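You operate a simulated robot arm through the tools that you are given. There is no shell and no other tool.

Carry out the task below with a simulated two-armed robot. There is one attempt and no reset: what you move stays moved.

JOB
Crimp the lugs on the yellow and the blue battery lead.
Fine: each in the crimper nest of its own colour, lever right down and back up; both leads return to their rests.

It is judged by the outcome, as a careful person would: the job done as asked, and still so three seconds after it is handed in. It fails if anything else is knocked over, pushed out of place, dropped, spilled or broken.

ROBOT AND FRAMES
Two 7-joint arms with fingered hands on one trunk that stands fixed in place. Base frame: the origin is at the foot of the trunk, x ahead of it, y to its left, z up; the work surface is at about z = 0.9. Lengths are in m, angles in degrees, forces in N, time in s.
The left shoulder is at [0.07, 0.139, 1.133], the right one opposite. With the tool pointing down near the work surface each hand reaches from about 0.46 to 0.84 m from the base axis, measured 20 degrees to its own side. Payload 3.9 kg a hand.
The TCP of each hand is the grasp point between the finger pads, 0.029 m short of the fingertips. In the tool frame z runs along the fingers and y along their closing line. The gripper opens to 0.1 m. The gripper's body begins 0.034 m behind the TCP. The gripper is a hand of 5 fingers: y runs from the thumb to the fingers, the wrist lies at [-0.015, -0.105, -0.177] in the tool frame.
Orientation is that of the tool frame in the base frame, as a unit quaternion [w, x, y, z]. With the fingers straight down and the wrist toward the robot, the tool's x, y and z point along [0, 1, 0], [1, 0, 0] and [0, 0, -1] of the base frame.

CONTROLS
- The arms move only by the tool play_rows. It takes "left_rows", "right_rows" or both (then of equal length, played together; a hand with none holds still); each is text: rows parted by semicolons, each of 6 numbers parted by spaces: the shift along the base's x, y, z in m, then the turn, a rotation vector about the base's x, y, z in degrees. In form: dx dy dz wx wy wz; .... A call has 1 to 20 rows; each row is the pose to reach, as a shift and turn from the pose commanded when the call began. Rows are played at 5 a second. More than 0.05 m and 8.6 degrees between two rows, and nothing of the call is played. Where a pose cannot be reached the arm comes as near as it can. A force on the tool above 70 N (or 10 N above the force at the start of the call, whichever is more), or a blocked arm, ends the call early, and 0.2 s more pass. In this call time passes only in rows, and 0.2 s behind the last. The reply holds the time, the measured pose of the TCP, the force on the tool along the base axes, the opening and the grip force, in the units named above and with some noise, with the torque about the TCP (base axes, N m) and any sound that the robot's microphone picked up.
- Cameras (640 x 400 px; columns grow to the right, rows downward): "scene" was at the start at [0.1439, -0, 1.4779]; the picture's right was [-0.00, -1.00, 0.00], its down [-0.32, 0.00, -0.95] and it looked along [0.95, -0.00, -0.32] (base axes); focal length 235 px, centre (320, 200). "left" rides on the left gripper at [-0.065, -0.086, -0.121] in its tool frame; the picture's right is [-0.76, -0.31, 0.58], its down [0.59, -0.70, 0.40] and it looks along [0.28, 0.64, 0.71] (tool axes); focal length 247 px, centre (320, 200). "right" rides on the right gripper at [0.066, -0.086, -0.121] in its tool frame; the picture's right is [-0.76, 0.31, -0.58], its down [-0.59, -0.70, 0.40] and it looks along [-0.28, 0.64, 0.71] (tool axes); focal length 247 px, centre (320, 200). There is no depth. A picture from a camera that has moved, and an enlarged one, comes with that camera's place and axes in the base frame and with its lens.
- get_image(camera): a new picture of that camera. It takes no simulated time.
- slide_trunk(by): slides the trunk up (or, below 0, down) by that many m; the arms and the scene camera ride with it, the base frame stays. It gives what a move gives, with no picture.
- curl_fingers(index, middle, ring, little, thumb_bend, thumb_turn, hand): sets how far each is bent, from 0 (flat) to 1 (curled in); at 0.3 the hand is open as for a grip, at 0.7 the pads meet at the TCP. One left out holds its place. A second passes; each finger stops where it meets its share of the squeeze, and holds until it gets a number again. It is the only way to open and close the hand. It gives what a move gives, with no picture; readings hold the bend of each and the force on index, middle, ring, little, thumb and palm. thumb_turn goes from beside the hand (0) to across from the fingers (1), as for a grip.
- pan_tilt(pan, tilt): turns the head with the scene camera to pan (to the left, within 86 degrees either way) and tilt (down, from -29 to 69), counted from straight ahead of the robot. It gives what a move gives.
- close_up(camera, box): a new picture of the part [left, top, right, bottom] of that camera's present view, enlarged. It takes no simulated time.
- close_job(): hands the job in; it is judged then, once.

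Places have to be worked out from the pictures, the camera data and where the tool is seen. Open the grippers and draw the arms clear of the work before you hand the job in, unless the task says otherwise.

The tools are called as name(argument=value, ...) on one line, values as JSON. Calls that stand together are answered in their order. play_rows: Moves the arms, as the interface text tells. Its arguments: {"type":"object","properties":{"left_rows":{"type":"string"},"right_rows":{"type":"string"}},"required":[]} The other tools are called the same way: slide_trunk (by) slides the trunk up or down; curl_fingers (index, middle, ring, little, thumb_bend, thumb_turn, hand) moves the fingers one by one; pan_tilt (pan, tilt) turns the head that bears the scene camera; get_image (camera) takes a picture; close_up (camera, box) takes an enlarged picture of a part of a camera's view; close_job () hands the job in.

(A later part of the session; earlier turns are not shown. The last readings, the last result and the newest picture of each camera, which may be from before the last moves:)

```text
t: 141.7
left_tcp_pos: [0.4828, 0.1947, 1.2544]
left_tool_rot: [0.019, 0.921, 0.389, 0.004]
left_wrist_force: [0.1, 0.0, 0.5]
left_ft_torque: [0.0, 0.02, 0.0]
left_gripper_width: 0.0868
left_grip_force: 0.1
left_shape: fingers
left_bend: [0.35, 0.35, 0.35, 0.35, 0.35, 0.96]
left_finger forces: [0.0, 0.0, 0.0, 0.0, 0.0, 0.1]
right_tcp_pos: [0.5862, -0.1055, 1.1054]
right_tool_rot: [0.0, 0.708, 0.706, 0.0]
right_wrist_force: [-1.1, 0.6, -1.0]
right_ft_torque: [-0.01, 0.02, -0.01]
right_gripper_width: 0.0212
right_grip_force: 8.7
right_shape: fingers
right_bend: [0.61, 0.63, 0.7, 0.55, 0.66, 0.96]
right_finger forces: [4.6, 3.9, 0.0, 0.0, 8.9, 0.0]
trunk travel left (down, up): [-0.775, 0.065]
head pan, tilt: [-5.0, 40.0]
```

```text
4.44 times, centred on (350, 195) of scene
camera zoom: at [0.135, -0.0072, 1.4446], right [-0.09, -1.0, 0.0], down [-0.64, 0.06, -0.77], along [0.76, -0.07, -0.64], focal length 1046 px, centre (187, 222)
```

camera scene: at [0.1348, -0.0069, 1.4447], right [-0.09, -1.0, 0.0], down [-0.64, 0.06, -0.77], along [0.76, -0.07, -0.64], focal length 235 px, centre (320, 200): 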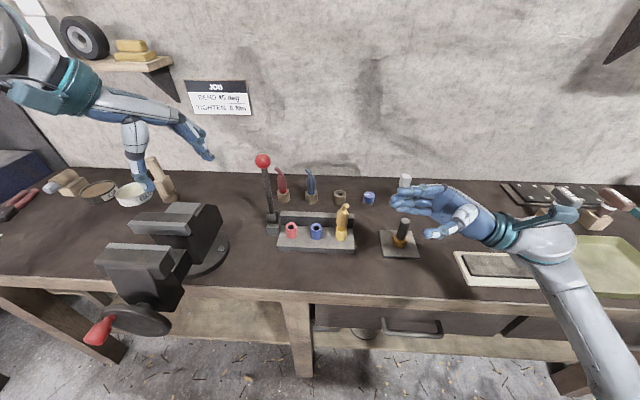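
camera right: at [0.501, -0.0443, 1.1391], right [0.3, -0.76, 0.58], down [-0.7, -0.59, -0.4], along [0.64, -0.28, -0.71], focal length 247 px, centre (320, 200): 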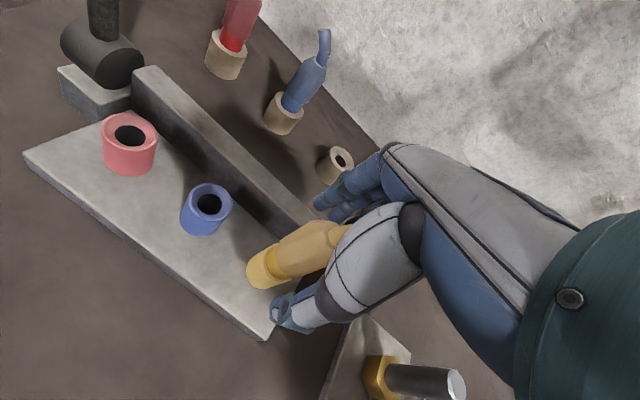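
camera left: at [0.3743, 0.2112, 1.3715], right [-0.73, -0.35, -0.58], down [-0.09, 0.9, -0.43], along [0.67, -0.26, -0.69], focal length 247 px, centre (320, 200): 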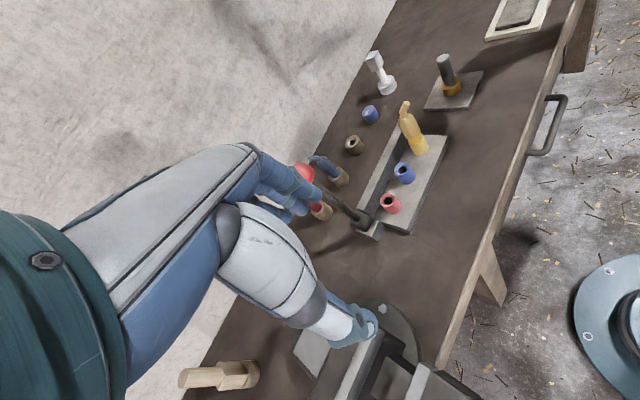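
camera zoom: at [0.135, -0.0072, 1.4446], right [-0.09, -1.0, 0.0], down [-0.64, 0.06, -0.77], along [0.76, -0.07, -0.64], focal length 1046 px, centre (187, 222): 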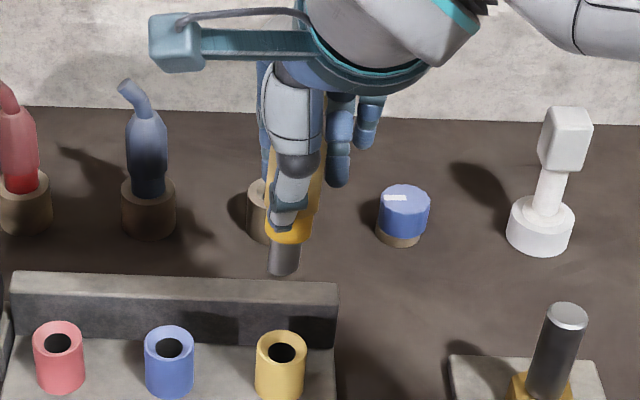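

The lead is out and held well. I'll zoom in on the lug to see whether it shows the crimp.

close_up(camera="left", box=[420, 95, 460, 130])

close_up(camera="left", box=[425, 95, 460, 130])

close_up(camera="scene", box=[358, 195, 388, 218])

close_up(camera="left", box=[380, 80, 420, 130])

close_up(camera="scene", box=[355, 195, 395, 225])

close_up(camera="scene", box=[360, 190, 384, 214])

close_up(camera="scene", box=[325, 190, 355, 220])

```text
11.43 times, centred on (440, 112) of left
camera zoom: at [0.3745, 0.2108, 1.3713], right [-0.73, -0.35, -0.58], down [-0.08, 0.9, -0.43], along [0.67, -0.27, -0.69], focal length 2823 px, centre (-1051, 1200)
```

zoom: 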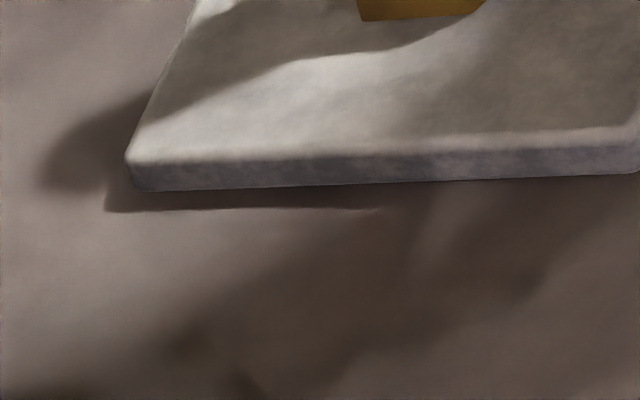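

```text
11.43 times, centred on (442, 112) of left
camera zoom: at [0.3745, 0.2108, 1.3713], right [-0.73, -0.35, -0.58], down [-0.08, 0.9, -0.43], along [0.67, -0.27, -0.69], focal length 2823 px, centre (-1080, 1200)
```

zoom: 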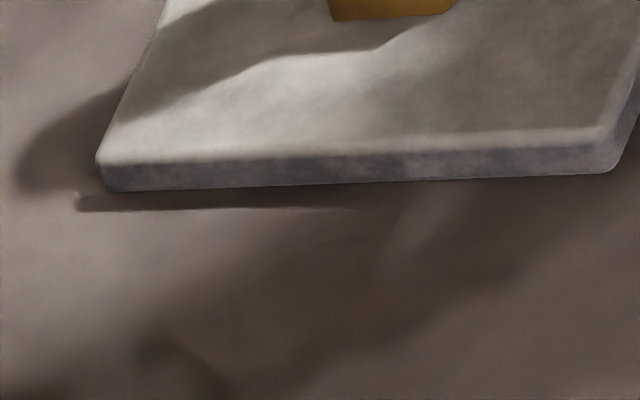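

```text
16.00 times, centred on (373, 206) of scene
camera zoom: at [0.135, -0.0072, 1.4446], right [-0.09, -1.0, 0.0], down [-0.64, 0.06, -0.77], along [0.76, -0.07, -0.64], focal length 3764 px, centre (-528, 96)
```

zoom: 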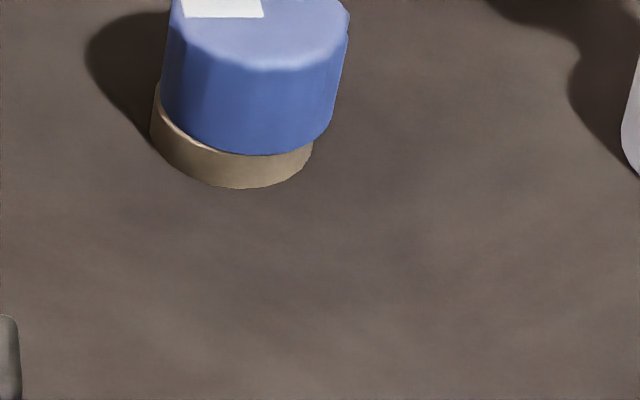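

```text
8.00 times, centred on (400, 105) of left
camera zoom: at [0.3745, 0.2108, 1.3713], right [-0.73, -0.35, -0.58], down [-0.08, 0.9, -0.43], along [0.67, -0.27, -0.69], focal length 1976 px, centre (-320, 960)
```

zoom: 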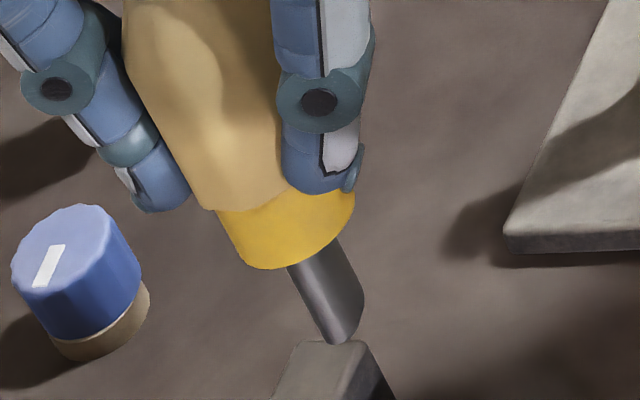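

```text
13.33 times, centred on (375, 210) of scene
camera zoom: at [0.135, -0.0072, 1.4446], right [-0.09, -1.0, 0.0], down [-0.64, 0.06, -0.77], along [0.76, -0.07, -0.64], focal length 3137 px, centre (-413, 67)
```

zoom: 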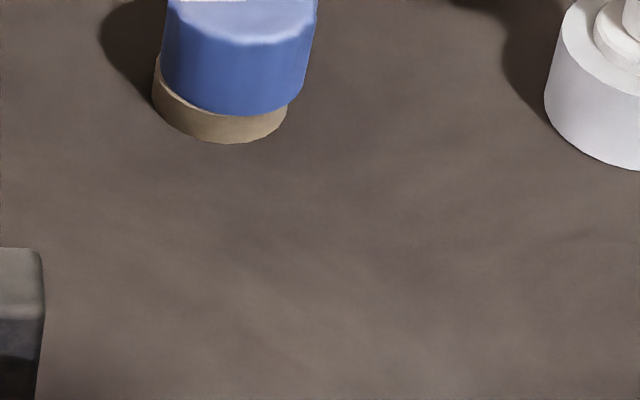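

```text
16.00 times, centred on (372, 202) of scene
camera zoom: at [0.135, -0.0072, 1.4446], right [-0.09, -1.0, 0.0], down [-0.64, 0.06, -0.77], along [0.76, -0.07, -0.64], focal length 3764 px, centre (-512, 168)
```

zoom: 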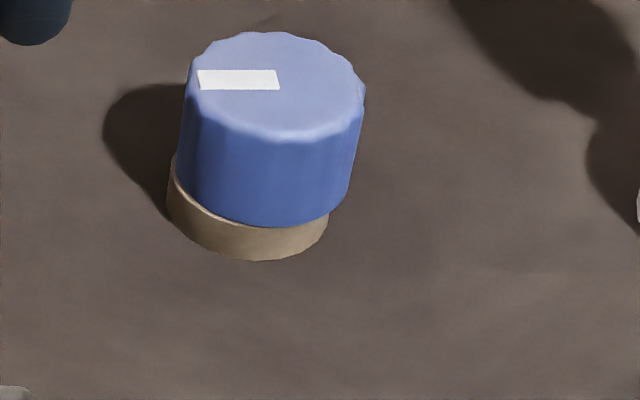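

```text
13.33 times, centred on (340, 205) of scene
camera zoom: at [0.135, -0.0072, 1.4446], right [-0.09, -1.0, 0.0], down [-0.64, 0.06, -0.77], along [0.76, -0.07, -0.64], focal length 3137 px, centre (53, 133)
```

zoom: 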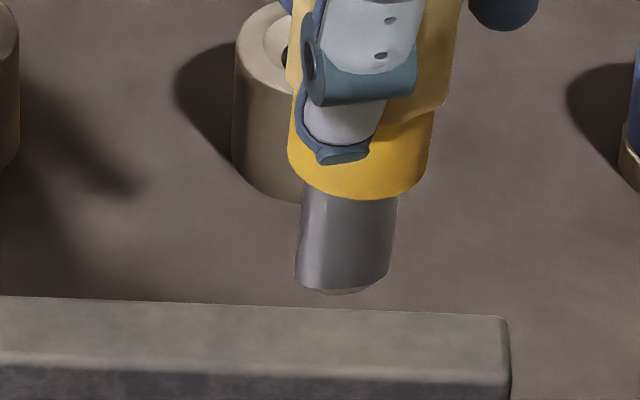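

The lug is now visibly flattened, so the yellow crimp is done. I'll carry the lead over to its rest, keeping the height.

play_rows(right_rows="0.03 -0.004 0.01 0 0 0;0.06 -0.009 0.01 0 0 0;0.09 -0.013 0.01 0 0 0;0.12 -0.018 0.01 0 0 0;0.15 -0.022 0.005 0 0 0;0.18 -0.0265 0 0 0 0")

close_up(camera="left", box=[310, 60, 390, 160])

close_up(camera="scene", box=[310, 130, 370, 210])

get_image(camera="right")

```text
t: 143.1
left_tcp_pos: [0.4856, 0.1948, 1.2536]
left_tool_rot: [0.019, 0.921, 0.389, 0.003]
left_wrist_force: [0.1, 0.6, 0.1]
left_ft_torque: [-0.03, 0.03, 0.02]
left_gripper_width: 0.0869
left_grip_force: 0.1
left_shape: fingers
left_bend: [0.35, 0.35, 0.35, 0.35, 0.35, 0.96]
left_finger forces: [0.0, 0.0, 0.0, 0.0, 0.0, 0.1]
right_tcp_pos: [0.7576, -0.1292, 1.1053]
right_tool_rot: [0.0, 0.707, 0.707, 0.0]
right_wrist_force: [0.9, 0.4, -1.2]
right_ft_torque: [0.0, 0.02, -0.03]
right_gripper_width: 0.0208
right_grip_force: 8.8
right_shape: fingers
right_bend: [0.61, 0.63, 0.7, 0.55, 0.66, 0.96]
right_finger forces: [4.5, 4.0, 0.0, 0.1, 8.8, 0.0]
right hand out of reach, approached as far as the arm can: row 6
trunk travel left (down, up): [-0.775, 0.065]
head pan, tilt: [-5.0, 40.0]
```

```text
4.00 times, centred on (350, 110) of left
camera zoom: at [0.3758, 0.2112, 1.3708], right [-0.74, -0.35, -0.58], down [-0.09, 0.9, -0.43], along [0.67, -0.27, -0.69], focal length 988 px, centre (200, 560)
```

zoom: 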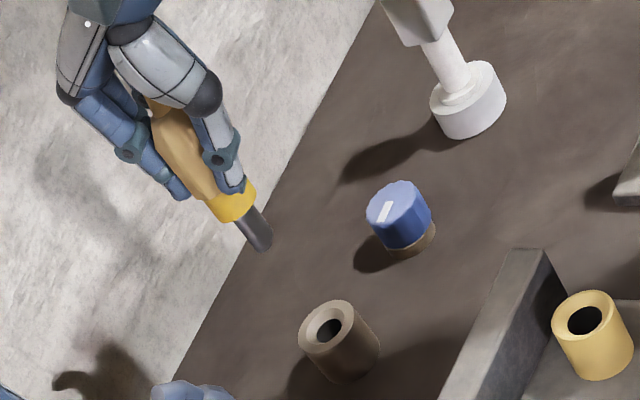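

```text
5.00 times, centred on (340, 170) of scene
camera zoom: at [0.1363, -0.0068, 1.4445], right [-0.09, -1.0, 0.0], down [-0.64, 0.06, -0.77], along [0.76, -0.07, -0.64], focal length 1176 px, centre (220, 350)
```

zoom: 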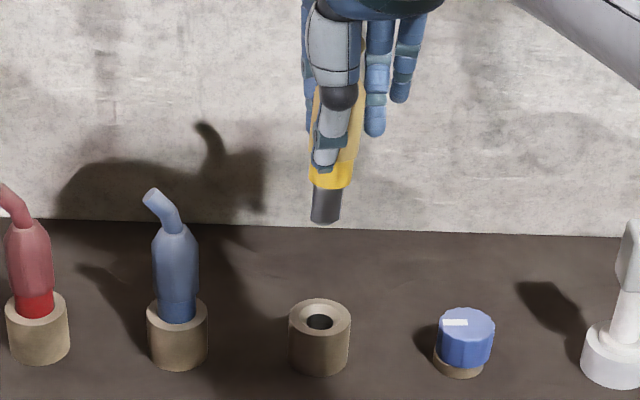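

```text
taken
camera right: at [0.6727, -0.0641, 1.2256], right [0.31, -0.76, 0.58], down [-0.7, -0.59, -0.4], along [0.64, -0.29, -0.71], focal length 247 px, centre (320, 200)
```

right: 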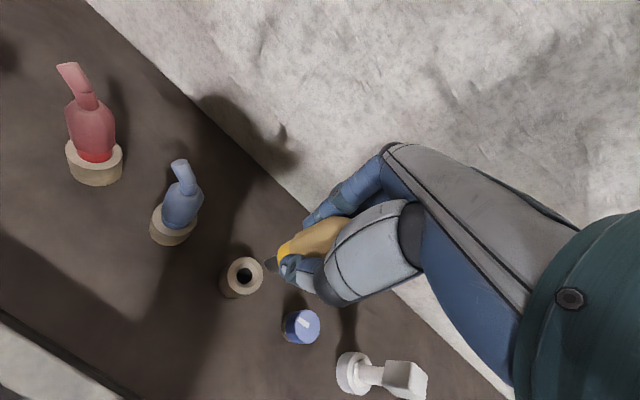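

Just short of reach at this height, but lowering helps. The pin is about 3 mm from the rest hole in x and 2 mm in y, so I'll correct that and lower to just above the rim.

play_rows(right_rows="0 -0.0005 -0.015 0 0 0;0.001 -0.001 -0.03 0 0 0;0.002 -0.0015 -0.045 0 0 0;0.003 -0.0017 -0.06 0 0 0;0.003 -0.0017 -0.065 0 0 0")

close_up(camera="left", box=[320, 90, 370, 160])

close_up(camera="scene", box=[320, 170, 360, 210])

close_up(camera="right", box=[220, 200, 340, 320])

```text
t: 144.3
left_tcp_pos: [0.4834, 0.1942, 1.2546]
left_tool_rot: [0.019, 0.921, 0.389, 0.004]
left_wrist_force: [0.5, 0.1, 0.0]
left_ft_torque: [0.01, 0.02, 0.0]
left_gripper_width: 0.0867
left_grip_force: 0.0
left_shape: fingers
left_bend: [0.35, 0.35, 0.35, 0.35, 0.35, 0.96]
left_finger forces: [0.1, 0.1, 0.0, 0.0, 0.0, 0.1]
right_tcp_pos: [0.7611, -0.1317, 1.0414]
right_tool_rot: [0.001, 0.709, 0.706, 0.0]
right_wrist_force: [0.6, 0.2, -0.3]
right_ft_torque: [0.01, -0.02, -0.01]
right_gripper_width: 0.0207
right_grip_force: 8.5
right_shape: fingers
right_bend: [0.61, 0.63, 0.7, 0.55, 0.66, 0.96]
right_finger forces: [4.6, 4.0, 0.0, 0.1, 8.7, 0.0]
trunk travel left (down, up): [-0.775, 0.065]
head pan, tilt: [-5.0, 40.0]
```

```text
5.71 times, centred on (345, 125) of left
camera zoom: at [0.3747, 0.2105, 1.3713], right [-0.73, -0.35, -0.58], down [-0.09, 0.9, -0.43], along [0.67, -0.27, -0.69], focal length 1411 px, centre (177, 629)
```

zoom: 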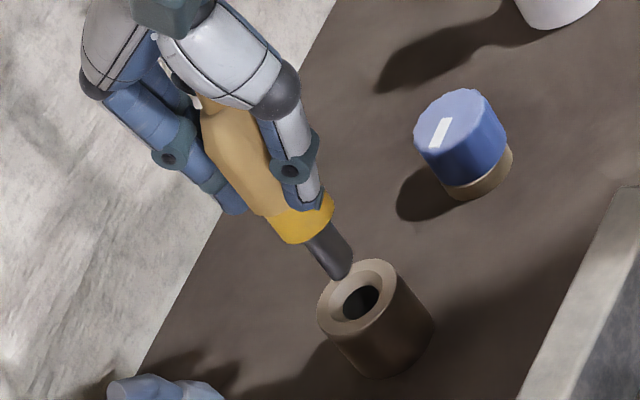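

```text
10.00 times, centred on (340, 190) of scene
camera zoom: at [0.1352, -0.0074, 1.4446], right [-0.09, -1.0, 0.0], down [-0.64, 0.06, -0.77], along [0.76, -0.07, -0.64], focal length 2352 px, centre (120, 300)
```

zoom: 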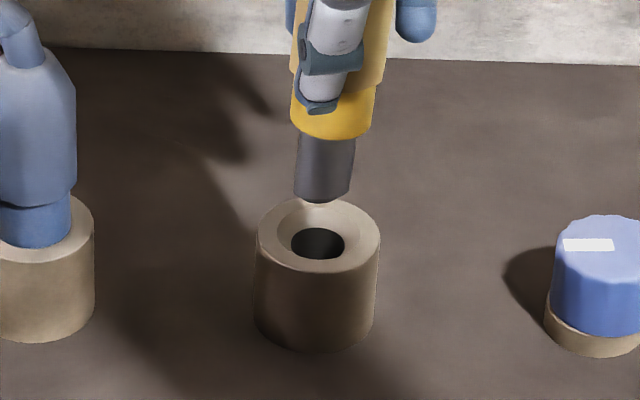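

```text
3.33 times, centred on (280, 260) of right
camera zoom: at [0.675, -0.0661, 1.162], right [0.3, -0.76, 0.58], down [-0.7, -0.59, -0.4], along [0.64, -0.28, -0.71], focal length 823 px, centre (453, 0)
```

zoom: 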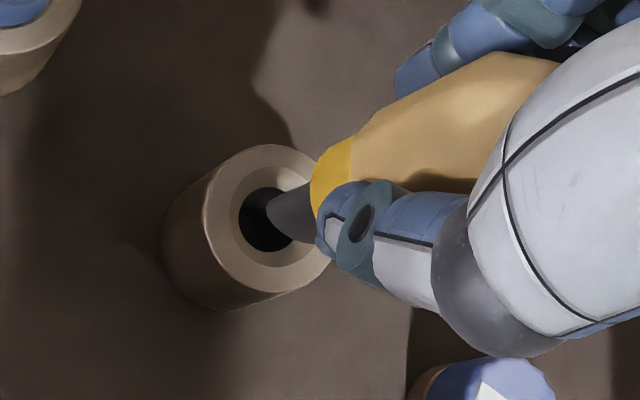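

Alignment with the rest hole is within about 1 mm in all three views. I'll lower the lead in slowly.

play_rows(right_rows="-0.0005 0 -0.006 0 0 0;-0.001 0 -0.012 0 0 0;-0.001 0 -0.018 0 0 0;-0.001 0 -0.024 0 0 0;-0.001 0 -0.03 0 0 0")

close_up(camera="left", box=[320, 90, 370, 160])

close_up(camera="scene", box=[320, 170, 360, 210])

```text
t: 145.5
left_tcp_pos: [0.4798, 0.1953, 1.2554]
left_tool_rot: [0.019, 0.921, 0.39, 0.005]
left_wrist_force: [-0.4, 0.5, -0.2]
left_ft_torque: [-0.01, 0.01, 0.01]
left_gripper_width: 0.0869
left_grip_force: 0.0
left_shape: fingers
left_bend: [0.35, 0.35, 0.35, 0.35, 0.35, 0.96]
left_finger forces: [0.0, 0.0, 0.0, 0.1, 0.1, 0.1]
right_tcp_pos: [0.7584, -0.1303, 1.0167]
right_tool_rot: [0.004, 0.708, 0.707, 0.003]
right_wrist_force: [2.1, 0.8, 15.9]
right_ft_torque: [0.03, -0.12, 0.0]
right_gripper_width: 0.0207
right_grip_force: 12.4
right_shape: fingers
right_bend: [0.6, 0.62, 0.7, 0.55, 0.68, 0.96]
right_finger forces: [7.3, 6.5, 0.0, 0.0, 11.0, 0.1]
trunk travel left (down, up): [-0.775, 0.065]
head pan, tilt: [-5.0, 40.0]
```

```text
5.71 times, centred on (345, 125) of left
camera zoom: at [0.3714, 0.2114, 1.3725], right [-0.73, -0.35, -0.58], down [-0.08, 0.9, -0.43], along [0.68, -0.27, -0.69], focal length 1411 px, centre (177, 629)
```

zoom: 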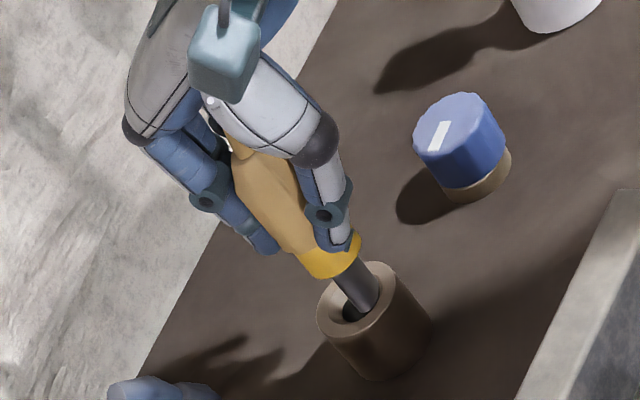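

```text
10.00 times, centred on (340, 190) of scene
camera zoom: at [0.1317, -0.0065, 1.4453], right [-0.09, -1.0, 0.0], down [-0.64, 0.06, -0.77], along [0.76, -0.07, -0.64], focal length 2352 px, centre (120, 300)
```

zoom: 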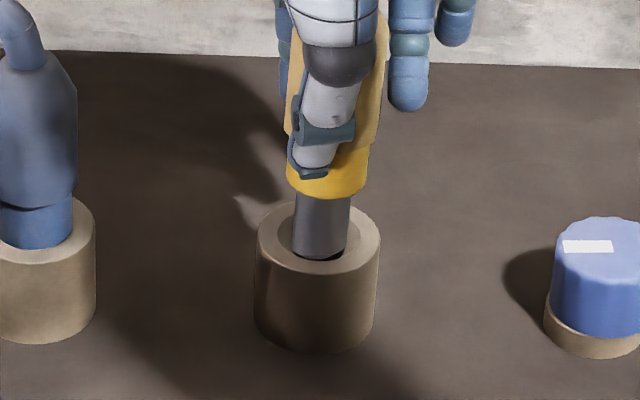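

The tip met the funnel wall with 16 N, and the +x side force says the hole is a little further +x. I'll lift slightly, shift and try again gently.

play_rows(right_rows="0 0 0.006 0 0 0;0.0025 0.0008 0.008 0 0 0;0.0025 0.0008 0.004 0 0 0;0.0025 0.0008 0.001 0 0 0")

close_up(camera="left", box=[330, 110, 360, 150])

close_up(camera="scene", box=[328, 175, 352, 199])

close_up(camera="right", box=[220, 200, 340, 320])

```text
t: 146.5
left_tcp_pos: [0.4808, 0.1951, 1.2561]
left_tool_rot: [0.02, 0.921, 0.389, 0.005]
left_wrist_force: [0.3, 0.0, -0.2]
left_ft_torque: [-0.01, 0.0, 0.0]
left_gripper_width: 0.0869
left_grip_force: 0.1
left_shape: fingers
left_bend: [0.35, 0.35, 0.35, 0.35, 0.35, 0.96]
left_finger forces: [0.0, 0.0, 0.1, 0.1, 0.1, 0.0]
right_tcp_pos: [0.759, -0.1304, 1.0165]
right_tool_rot: [0.002, 0.708, 0.706, 0.003]
right_wrist_force: [1.6, -0.3, 18.6]
right_ft_torque: [0.03, -0.04, 0.06]
right_gripper_width: 0.0203
right_grip_force: 13.1
right_shape: fingers
right_bend: [0.6, 0.61, 0.7, 0.55, 0.67, 0.96]
right_finger forces: [7.2, 6.3, 0.1, 0.0, 12.3, 0.1]
trunk travel left (down, up): [-0.775, 0.065]
head pan, tilt: [-5.0, 40.0]
```

```text
10.00 times, centred on (345, 130) of left
camera zoom: at [0.3715, 0.2114, 1.3723], right [-0.73, -0.35, -0.58], down [-0.08, 0.9, -0.43], along [0.67, -0.27, -0.69], focal length 2470 px, centre (70, 900)
```

zoom: 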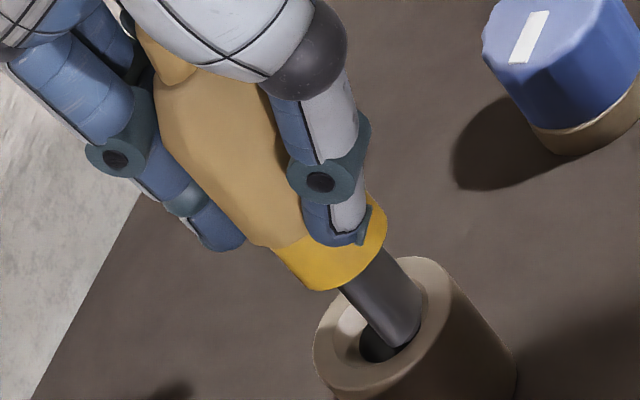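

```text
16.00 times, centred on (340, 187) of scene
camera zoom: at [0.1318, -0.0065, 1.4452], right [-0.09, -1.0, 0.0], down [-0.64, 0.06, -0.77], along [0.76, -0.07, -0.64], focal length 3764 px, centre (0, 408)
```

zoom: 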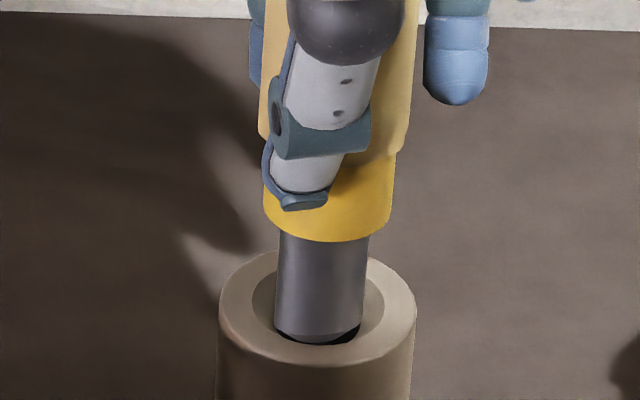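

```text
3.33 times, centred on (280, 260) of right
camera zoom: at [0.6729, -0.0641, 1.1362], right [0.3, -0.76, 0.58], down [-0.7, -0.59, -0.4], along [0.65, -0.28, -0.71], focal length 823 px, centre (453, 0)
```

zoom: 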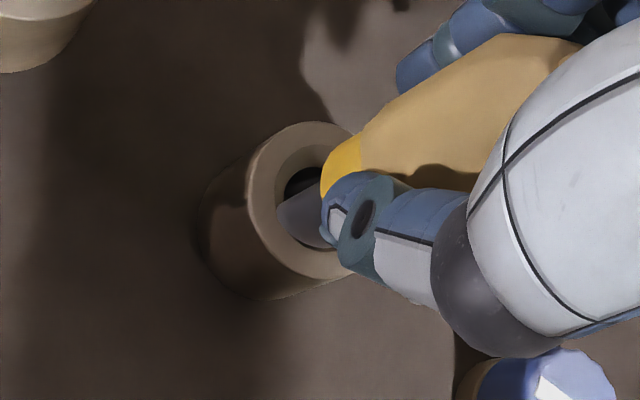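

I hadn't fully unloaded it before shifting. I'll lift clear first, then shift about +3 mm x and +1 mm y, and approach again.

play_rows(right_rows="0 0 0.008 0 0 0;0 0 0.016 0 0 0;0.002 0.001 0.016 0 0 0;0.002 0.001 0.012 0 0 0")

close_up(camera="left", box=[330, 110, 360, 150])

close_up(camera="scene", box=[328, 175, 352, 199])

close_up(camera="right", box=[220, 200, 340, 320])

```text
t: 147.5
left_tcp_pos: [0.4855, 0.1937, 1.2535]
left_tool_rot: [0.019, 0.921, 0.389, 0.004]
left_wrist_force: [0.4, 0.9, -0.2]
left_ft_torque: [0.0, 0.01, 0.02]
left_gripper_width: 0.0868
left_grip_force: 0.1
left_shape: fingers
left_bend: [0.35, 0.35, 0.35, 0.35, 0.35, 0.96]
left_finger forces: [0.0, 0.1, 0.0, 0.0, 0.0, 0.1]
right_tcp_pos: [0.7643, -0.1306, 1.0245]
right_tool_rot: [-0.001, 0.708, 0.706, 0.001]
right_wrist_force: [-0.1, 0.0, -0.6]
right_ft_torque: [0.0, 0.0, -0.06]
right_gripper_width: 0.0204
right_grip_force: 9.1
right_shape: fingers
right_bend: [0.6, 0.62, 0.7, 0.55, 0.68, 0.96]
right_finger forces: [4.8, 4.2, 0.0, 0.1, 8.8, 0.0]
trunk travel left (down, up): [-0.775, 0.065]
head pan, tilt: [-5.0, 40.0]
```

```text
10.00 times, centred on (345, 130) of left
camera zoom: at [0.3756, 0.2104, 1.371], right [-0.73, -0.35, -0.58], down [-0.09, 0.9, -0.43], along [0.67, -0.27, -0.69], focal length 2470 px, centre (70, 900)
```

zoom: 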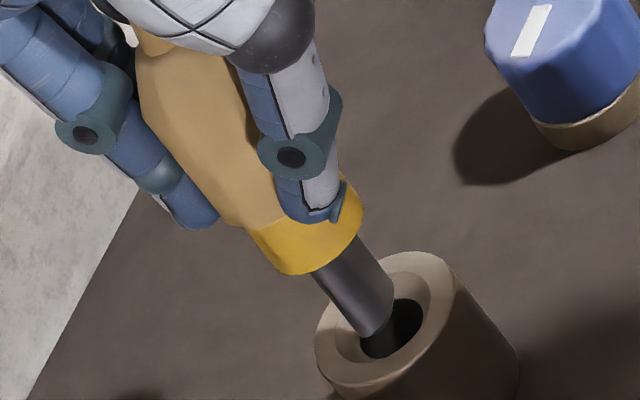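

```text
16.00 times, centred on (340, 187) of scene
camera zoom: at [0.1361, -0.0076, 1.4445], right [-0.09, -1.0, 0.0], down [-0.64, 0.06, -0.77], along [0.76, -0.07, -0.64], focal length 3764 px, centre (0, 408)
```

zoom: 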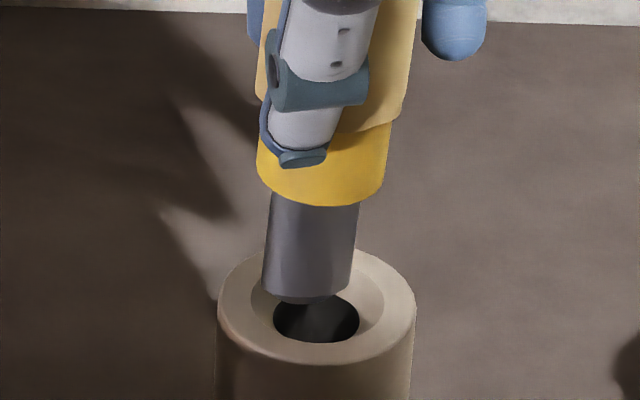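

```text
3.33 times, centred on (280, 260) of right
camera zoom: at [0.6783, -0.064, 1.1443], right [0.31, -0.76, 0.58], down [-0.7, -0.59, -0.4], along [0.64, -0.28, -0.71], focal length 823 px, centre (453, 0)
```

zoom: 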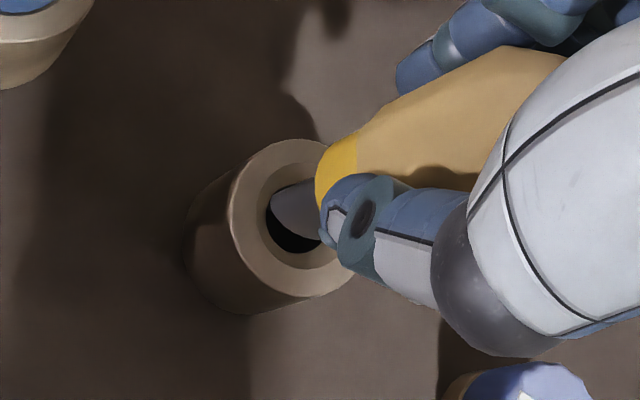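

At the raised height all three views agree on -3.5 mm x and -1.7 mm y. I'll shift and lower gently.

play_rows(right_rows="-0.002 -0.001 0 0 0 0;-0.0035 -0.0017 0 0 0 0;-0.0035 -0.0017 -0.004 0 0 0;-0.0035 -0.0017 -0.008 0 0 0")

close_up(camera="left", box=[330, 110, 360, 150])

close_up(camera="scene", box=[328, 175, 352, 199])

close_up(camera="right", box=[220, 200, 340, 320])

```text
t: 148.5
left_tcp_pos: [0.4835, 0.1937, 1.2543]
left_tool_rot: [0.019, 0.921, 0.388, 0.005]
left_wrist_force: [-0.9, -0.6, 0.4]
left_ft_torque: [0.02, -0.02, 0.01]
left_gripper_width: 0.0865
left_grip_force: 0.1
left_shape: fingers
left_bend: [0.35, 0.35, 0.35, 0.35, 0.35, 0.96]
left_finger forces: [0.1, 0.1, 0.0, 0.0, 0.1, 0.0]
right_tcp_pos: [0.7601, -0.132, 1.0169]
right_tool_rot: [-0.001, 0.708, 0.706, 0.0]
right_wrist_force: [0.4, -0.5, -0.6]
right_ft_torque: [-0.01, -0.02, 0.0]
right_gripper_width: 0.0205
right_grip_force: 9.2
right_shape: fingers
right_bend: [0.6, 0.62, 0.7, 0.55, 0.68, 0.96]
right_finger forces: [4.8, 4.2, 0.1, 0.0, 8.9, 0.1]
trunk travel left (down, up): [-0.775, 0.065]
head pan, tilt: [-5.0, 40.0]
```

```text
10.00 times, centred on (345, 130) of left
camera zoom: at [0.375, 0.2105, 1.3712], right [-0.73, -0.35, -0.58], down [-0.09, 0.9, -0.43], along [0.67, -0.27, -0.69], focal length 2470 px, centre (70, 900)
```

zoom: 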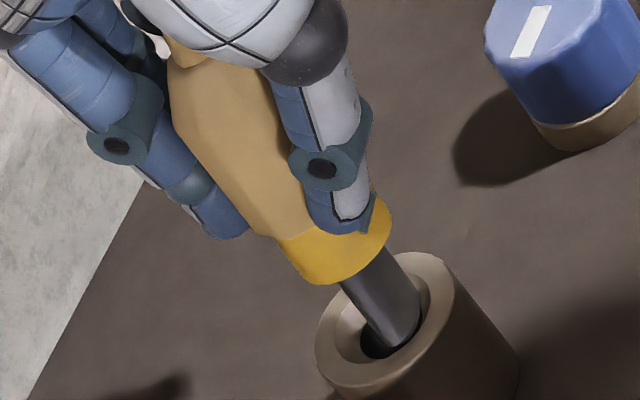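

```text
16.00 times, centred on (340, 187) of scene
camera zoom: at [0.1355, -0.0075, 1.4446], right [-0.09, -1.0, 0.0], down [-0.64, 0.06, -0.77], along [0.76, -0.07, -0.64], focal length 3764 px, centre (0, 408)
```

zoom: 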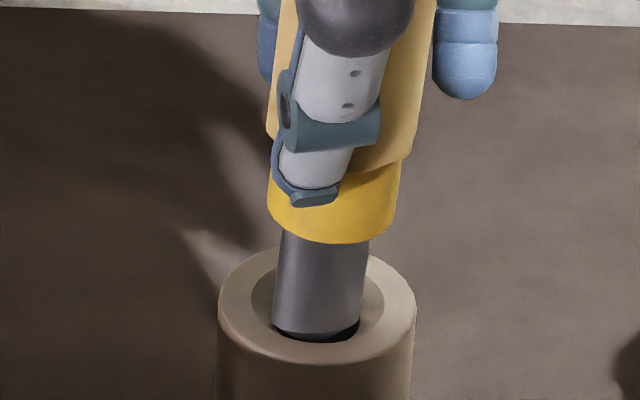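

```text
3.33 times, centred on (280, 260) of right
camera zoom: at [0.6744, -0.066, 1.137], right [0.3, -0.76, 0.58], down [-0.7, -0.59, -0.4], along [0.64, -0.29, -0.71], focal length 823 px, centre (453, 0)
```

zoom: 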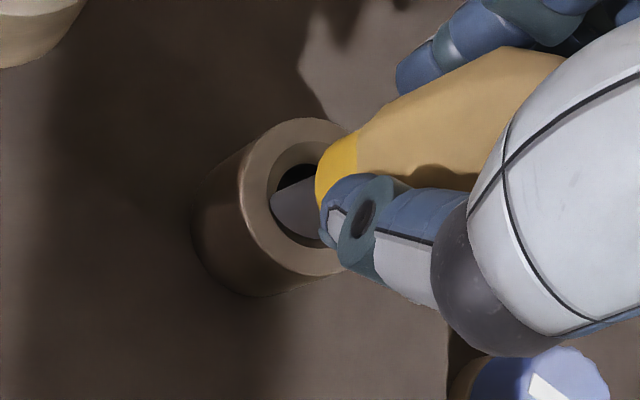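

No contact force now at a height where it jammed before, so the tip is entering. I'll make a sub-mm correction and continue down.

play_rows(right_rows="0.0008 0.0004 -0.002 0 0 0;0.0008 0.0004 -0.005 0 0 0;0.0008 0.0004 -0.008 0 0 0")

close_up(camera="left", box=[330, 110, 360, 150])

close_up(camera="scene", box=[328, 175, 352, 199])

```text
t: 149.3
left_tcp_pos: [0.4846, 0.1941, 1.2555]
left_tool_rot: [0.019, 0.921, 0.389, 0.004]
left_wrist_force: [-0.4, 0.3, 0.2]
left_ft_torque: [0.01, -0.01, 0.01]
left_gripper_width: 0.0868
left_grip_force: 0.1
left_shape: fingers
left_bend: [0.35, 0.35, 0.35, 0.35, 0.35, 0.96]
left_finger forces: [0.0, 0.1, 0.0, 0.0, 0.0, 0.1]
right_tcp_pos: [0.7606, -0.132, 1.011]
right_tool_rot: [0.002, 0.708, 0.706, 0.001]
right_wrist_force: [3.8, -1.4, 6.7]
right_ft_torque: [-0.08, -0.27, 0.0]
right_gripper_width: 0.0204
right_grip_force: 10.8
right_shape: fingers
right_bend: [0.6, 0.61, 0.7, 0.55, 0.68, 0.96]
right_finger forces: [6.6, 6.8, 0.1, 0.0, 7.9, 0.1]
trunk travel left (down, up): [-0.775, 0.065]
head pan, tilt: [-5.0, 40.0]
```

```text
10.00 times, centred on (345, 130) of left
camera zoom: at [0.3743, 0.2106, 1.3715], right [-0.73, -0.35, -0.58], down [-0.08, 0.9, -0.43], along [0.67, -0.27, -0.69], focal length 2470 px, centre (70, 900)
```

zoom: 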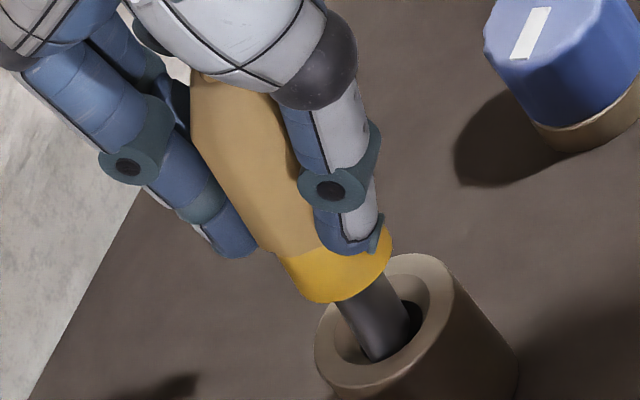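

```text
16.00 times, centred on (340, 187) of scene
camera zoom: at [0.1348, -0.0074, 1.4448], right [-0.09, -1.0, 0.0], down [-0.64, 0.06, -0.77], along [0.76, -0.07, -0.64], focal length 3764 px, centre (0, 408)
```

zoom: 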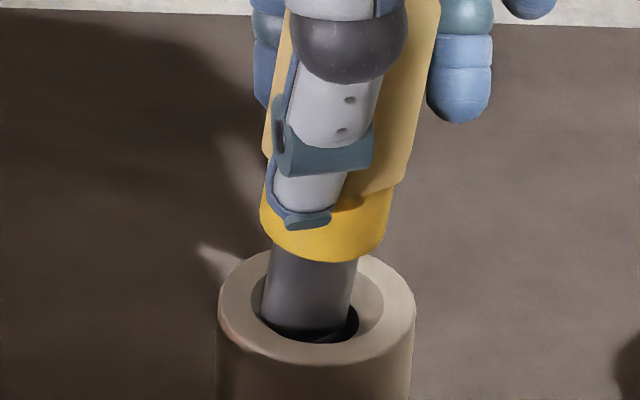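

The lead has leaned about 4.6° in the grip with its tip toward +y. I'll unload, tilt the hand back by that angle while keeping the tip near centre, and re-check.

play_rows(right_rows="0 0 0.006 0 0 0;0 0.0015 0.012 -1.5 0 0;0 0.003 0.012 -3 0 0;0.0005 0.0045 0.012 -4.5 0 0")

close_up(camera="left", box=[330, 110, 360, 150])

close_up(camera="scene", box=[328, 175, 352, 199])

close_up(camera="right", box=[220, 200, 340, 320])

```text
t: 150.3
left_tcp_pos: [0.485, 0.1949, 1.2547]
left_tool_rot: [0.019, 0.921, 0.389, 0.004]
left_wrist_force: [-0.6, 0.3, -0.6]
left_ft_torque: [-0.02, 0.01, -0.05]
left_gripper_width: 0.0868
left_grip_force: 0.1
left_shape: fingers
left_bend: [0.35, 0.35, 0.35, 0.35, 0.35, 0.96]
left_finger forces: [0.0, 0.1, 0.0, 0.2, 0.1, 0.0]
right_tcp_pos: [0.761, -0.1266, 1.0206]
right_tool_rot: [0.029, 0.707, 0.706, -0.028]
right_wrist_force: [-0.2, -0.8, -1.0]
right_ft_torque: [-0.01, -0.01, -0.02]
right_gripper_width: 0.0202
right_grip_force: 8.6
right_shape: fingers
right_bend: [0.6, 0.62, 0.7, 0.55, 0.68, 0.96]
right_finger forces: [4.8, 4.3, 0.0, 0.0, 8.8, 0.0]
trunk travel left (down, up): [-0.775, 0.065]
head pan, tilt: [-5.0, 40.0]
```

```text
10.00 times, centred on (345, 130) of left
camera zoom: at [0.3751, 0.211, 1.3711], right [-0.73, -0.35, -0.58], down [-0.09, 0.9, -0.43], along [0.67, -0.27, -0.69], focal length 2470 px, centre (70, 900)
```

zoom: 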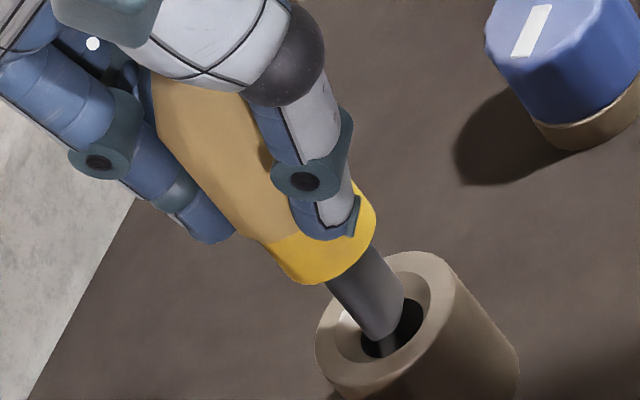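

```text
16.00 times, centred on (340, 187) of scene
camera zoom: at [0.1355, -0.0069, 1.4446], right [-0.09, -1.0, 0.0], down [-0.64, 0.06, -0.77], along [0.76, -0.07, -0.64], focal length 3764 px, centre (0, 408)
```

zoom: 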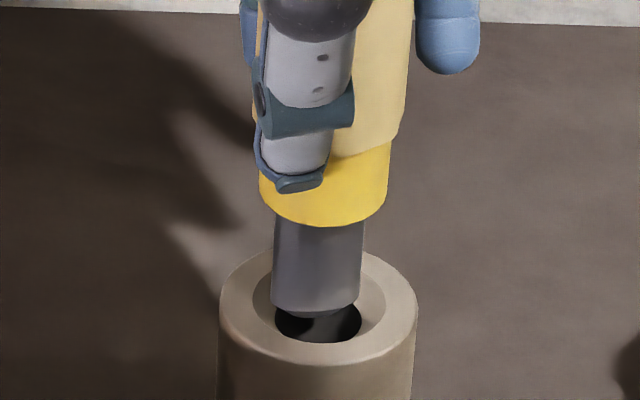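

```text
3.33 times, centred on (280, 260) of right
camera zoom: at [0.6759, -0.0513, 1.1348], right [0.3, -0.71, 0.64], down [-0.7, -0.62, -0.35], along [0.64, -0.34, -0.69], focal length 823 px, centre (453, 0)
```

zoom: 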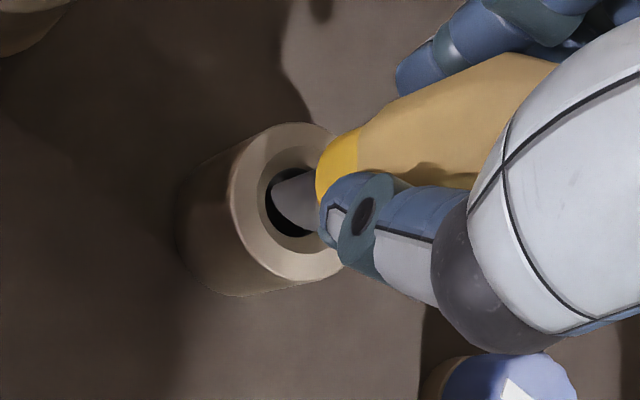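

Now it's vertical and centred within about 1 mm. I'll lower again.

play_rows(right_rows="-0.0008 -0.0003 -0.003 0 0 0;-0.0008 -0.0003 -0.006 0 0 0;-0.0008 -0.0003 -0.009 0 0 0;-0.0008 -0.0003 -0.012 0 0 0")

close_up(camera="left", box=[330, 110, 360, 150])

close_up(camera="scene", box=[328, 175, 352, 199])

```text
t: 151.3
left_tcp_pos: [0.4844, 0.1949, 1.254]
left_tool_rot: [0.019, 0.921, 0.389, 0.004]
left_wrist_force: [-0.2, 0.0, -1.3]
left_ft_torque: [0.02, -0.01, 0.02]
left_gripper_width: 0.087
left_grip_force: 0.2
left_shape: fingers
left_bend: [0.35, 0.35, 0.35, 0.35, 0.35, 0.96]
left_finger forces: [0.0, 0.0, 0.0, 0.0, 0.0, 0.0]
right_tcp_pos: [0.7599, -0.1276, 1.0083]
right_tool_rot: [0.028, 0.709, 0.705, -0.028]
right_wrist_force: [2.6, -0.5, 0.7]
right_ft_torque: [-0.09, -0.23, -0.01]
right_gripper_width: 0.0202
right_grip_force: 9.3
right_shape: fingers
right_bend: [0.6, 0.62, 0.7, 0.55, 0.68, 0.96]
right_finger forces: [6.0, 6.0, 0.1, 0.1, 7.6, 0.0]
trunk travel left (down, up): [-0.775, 0.065]
head pan, tilt: [-5.0, 40.0]
```

```text
10.00 times, centred on (345, 130) of left
camera zoom: at [0.3751, 0.2104, 1.3712], right [-0.73, -0.35, -0.58], down [-0.09, 0.9, -0.43], along [0.67, -0.27, -0.69], focal length 2470 px, centre (70, 900)
```

zoom: 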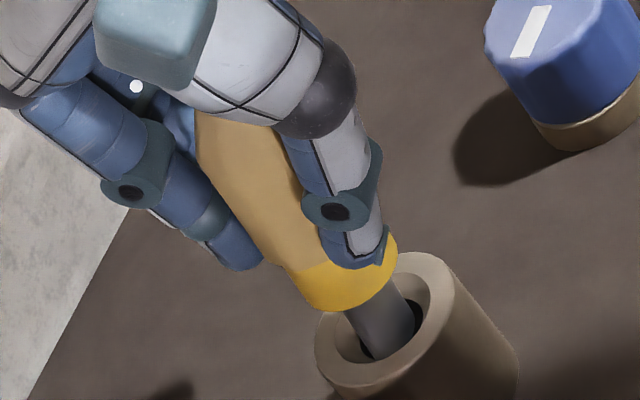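

```text
16.00 times, centred on (340, 187) of scene
camera zoom: at [0.1356, -0.0075, 1.4446], right [-0.09, -1.0, 0.0], down [-0.64, 0.06, -0.77], along [0.76, -0.07, -0.64], focal length 3764 px, centre (0, 408)
```

zoom: 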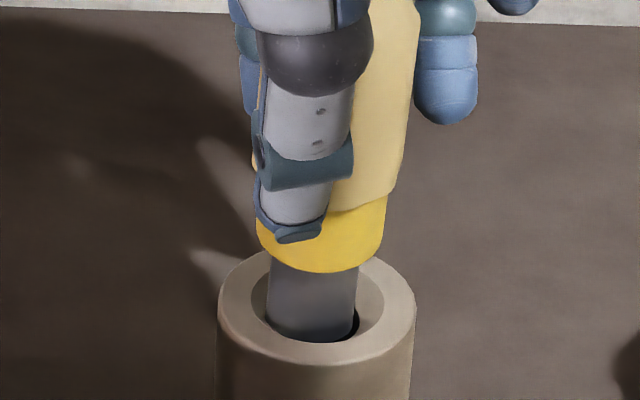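

The pin is going in with almost no vertical force and a slight +x side force. I'll nudge and continue.

play_rows(right_rows="0.001 -0.0007 -0.003 0 0 0;0.001 -0.0007 -0.006 0 0 0;0.001 -0.0007 -0.009 0 0 0")

close_up(camera="left", box=[330, 110, 360, 150])

close_up(camera="scene", box=[328, 175, 352, 199])

```text
t: 152.1
left_tcp_pos: [0.4838, 0.1935, 1.2536]
left_tool_rot: [0.019, 0.921, 0.388, 0.004]
left_wrist_force: [0.5, -0.9, -0.5]
left_ft_torque: [-0.02, -0.03, 0.03]
left_gripper_width: 0.087
left_grip_force: 0.1
left_shape: fingers
left_bend: [0.35, 0.35, 0.35, 0.35, 0.35, 0.96]
left_finger forces: [0.0, 0.0, 0.1, 0.0, 0.0, 0.0]
right_tcp_pos: [0.7618, -0.1279, 1.0]
right_tool_rot: [0.029, 0.707, 0.706, -0.027]
right_wrist_force: [2.6, -0.1, 1.2]
right_ft_torque: [-0.01, -0.16, 0.04]
right_gripper_width: 0.0201
right_grip_force: 9.2
right_shape: fingers
right_bend: [0.6, 0.62, 0.7, 0.55, 0.68, 0.96]
right_finger forces: [5.8, 5.2, 0.0, 0.1, 7.7, 0.1]
trunk travel left (down, up): [-0.775, 0.065]
head pan, tilt: [-5.0, 40.0]
```

```text
10.00 times, centred on (345, 130) of left
camera zoom: at [0.3754, 0.2106, 1.3711], right [-0.73, -0.35, -0.58], down [-0.09, 0.9, -0.43], along [0.67, -0.27, -0.69], focal length 2470 px, centre (70, 900)
```

zoom: 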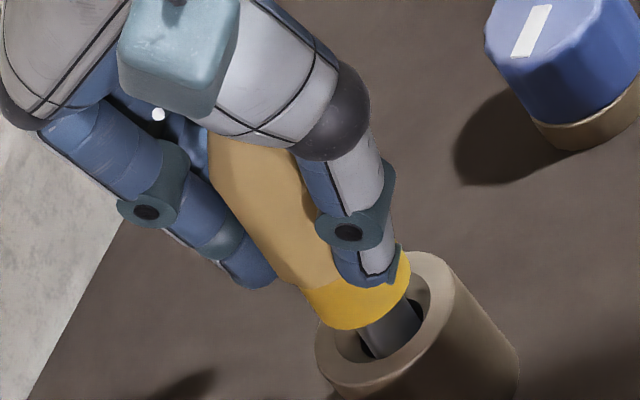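

```text
16.00 times, centred on (340, 187) of scene
camera zoom: at [0.1359, -0.0074, 1.4446], right [-0.09, -1.0, 0.0], down [-0.64, 0.06, -0.77], along [0.76, -0.07, -0.64], focal length 3764 px, centre (0, 408)
```

zoom: 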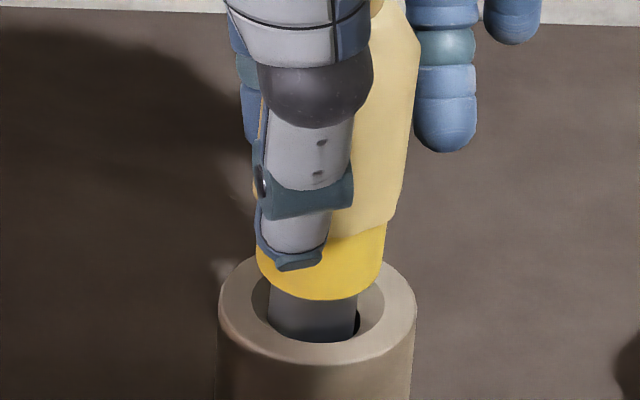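

Nearly home. I'll lower the last part until the collar seats.

play_rows(right_rows="0.0005 -0.0003 -0.003 0 0 0;0.0005 -0.0005 -0.006 0 0 0;0.0005 -0.0005 -0.009 0 0 0")

close_up(camera="left", box=[330, 110, 360, 150])

close_up(camera="scene", box=[328, 175, 352, 199])

```text
t: 152.9
left_tcp_pos: [0.4849, 0.1928, 1.2542]
left_tool_rot: [0.019, 0.921, 0.389, 0.004]
left_wrist_force: [-0.1, 0.1, -0.8]
left_ft_torque: [-0.01, 0.0, 0.0]
left_gripper_width: 0.0869
left_grip_force: 0.0
left_shape: fingers
left_bend: [0.35, 0.35, 0.35, 0.35, 0.35, 0.96]
left_finger forces: [0.0, 0.0, 0.0, 0.0, 0.1, 0.1]
right_tcp_pos: [0.7637, -0.1281, 0.9914]
right_tool_rot: [0.027, 0.708, 0.705, -0.028]
right_wrist_force: [2.3, -1.3, 0.6]
right_ft_torque: [-0.04, -0.16, 0.05]
right_gripper_width: 0.0199
right_grip_force: 9.2
right_shape: fingers
right_bend: [0.6, 0.62, 0.7, 0.55, 0.68, 0.96]
right_finger forces: [6.0, 5.2, 0.0, 0.0, 7.7, 0.0]
trunk travel left (down, up): [-0.775, 0.065]
head pan, tilt: [-5.0, 40.0]
```

```text
10.00 times, centred on (345, 130) of left
camera zoom: at [0.3755, 0.2105, 1.3711], right [-0.73, -0.35, -0.58], down [-0.09, 0.9, -0.43], along [0.67, -0.27, -0.69], focal length 2470 px, centre (70, 900)
```

zoom: 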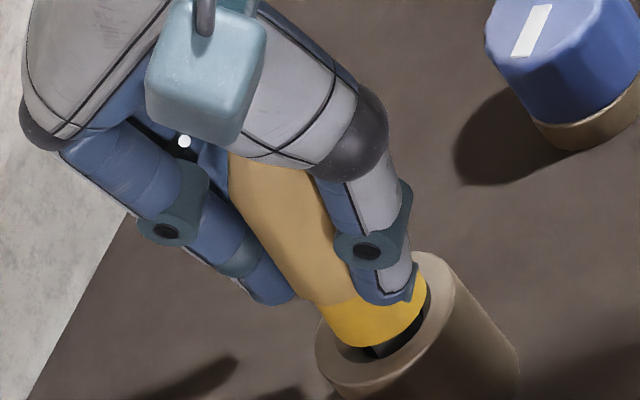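

```text
16.00 times, centred on (340, 187) of scene
camera zoom: at [0.136, -0.0075, 1.4445], right [-0.09, -1.0, 0.0], down [-0.64, 0.06, -0.77], along [0.76, -0.07, -0.64], focal length 3764 px, centre (0, 408)
```

zoom: 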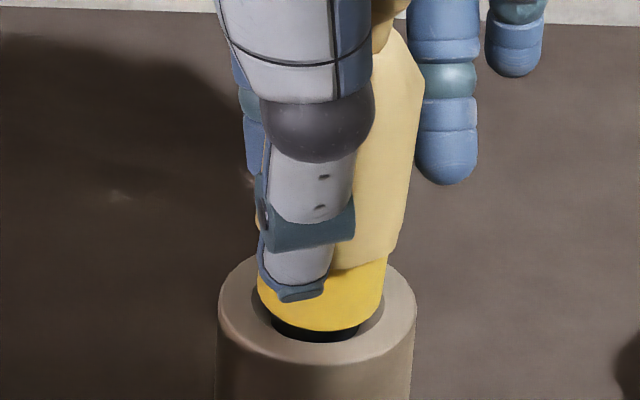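

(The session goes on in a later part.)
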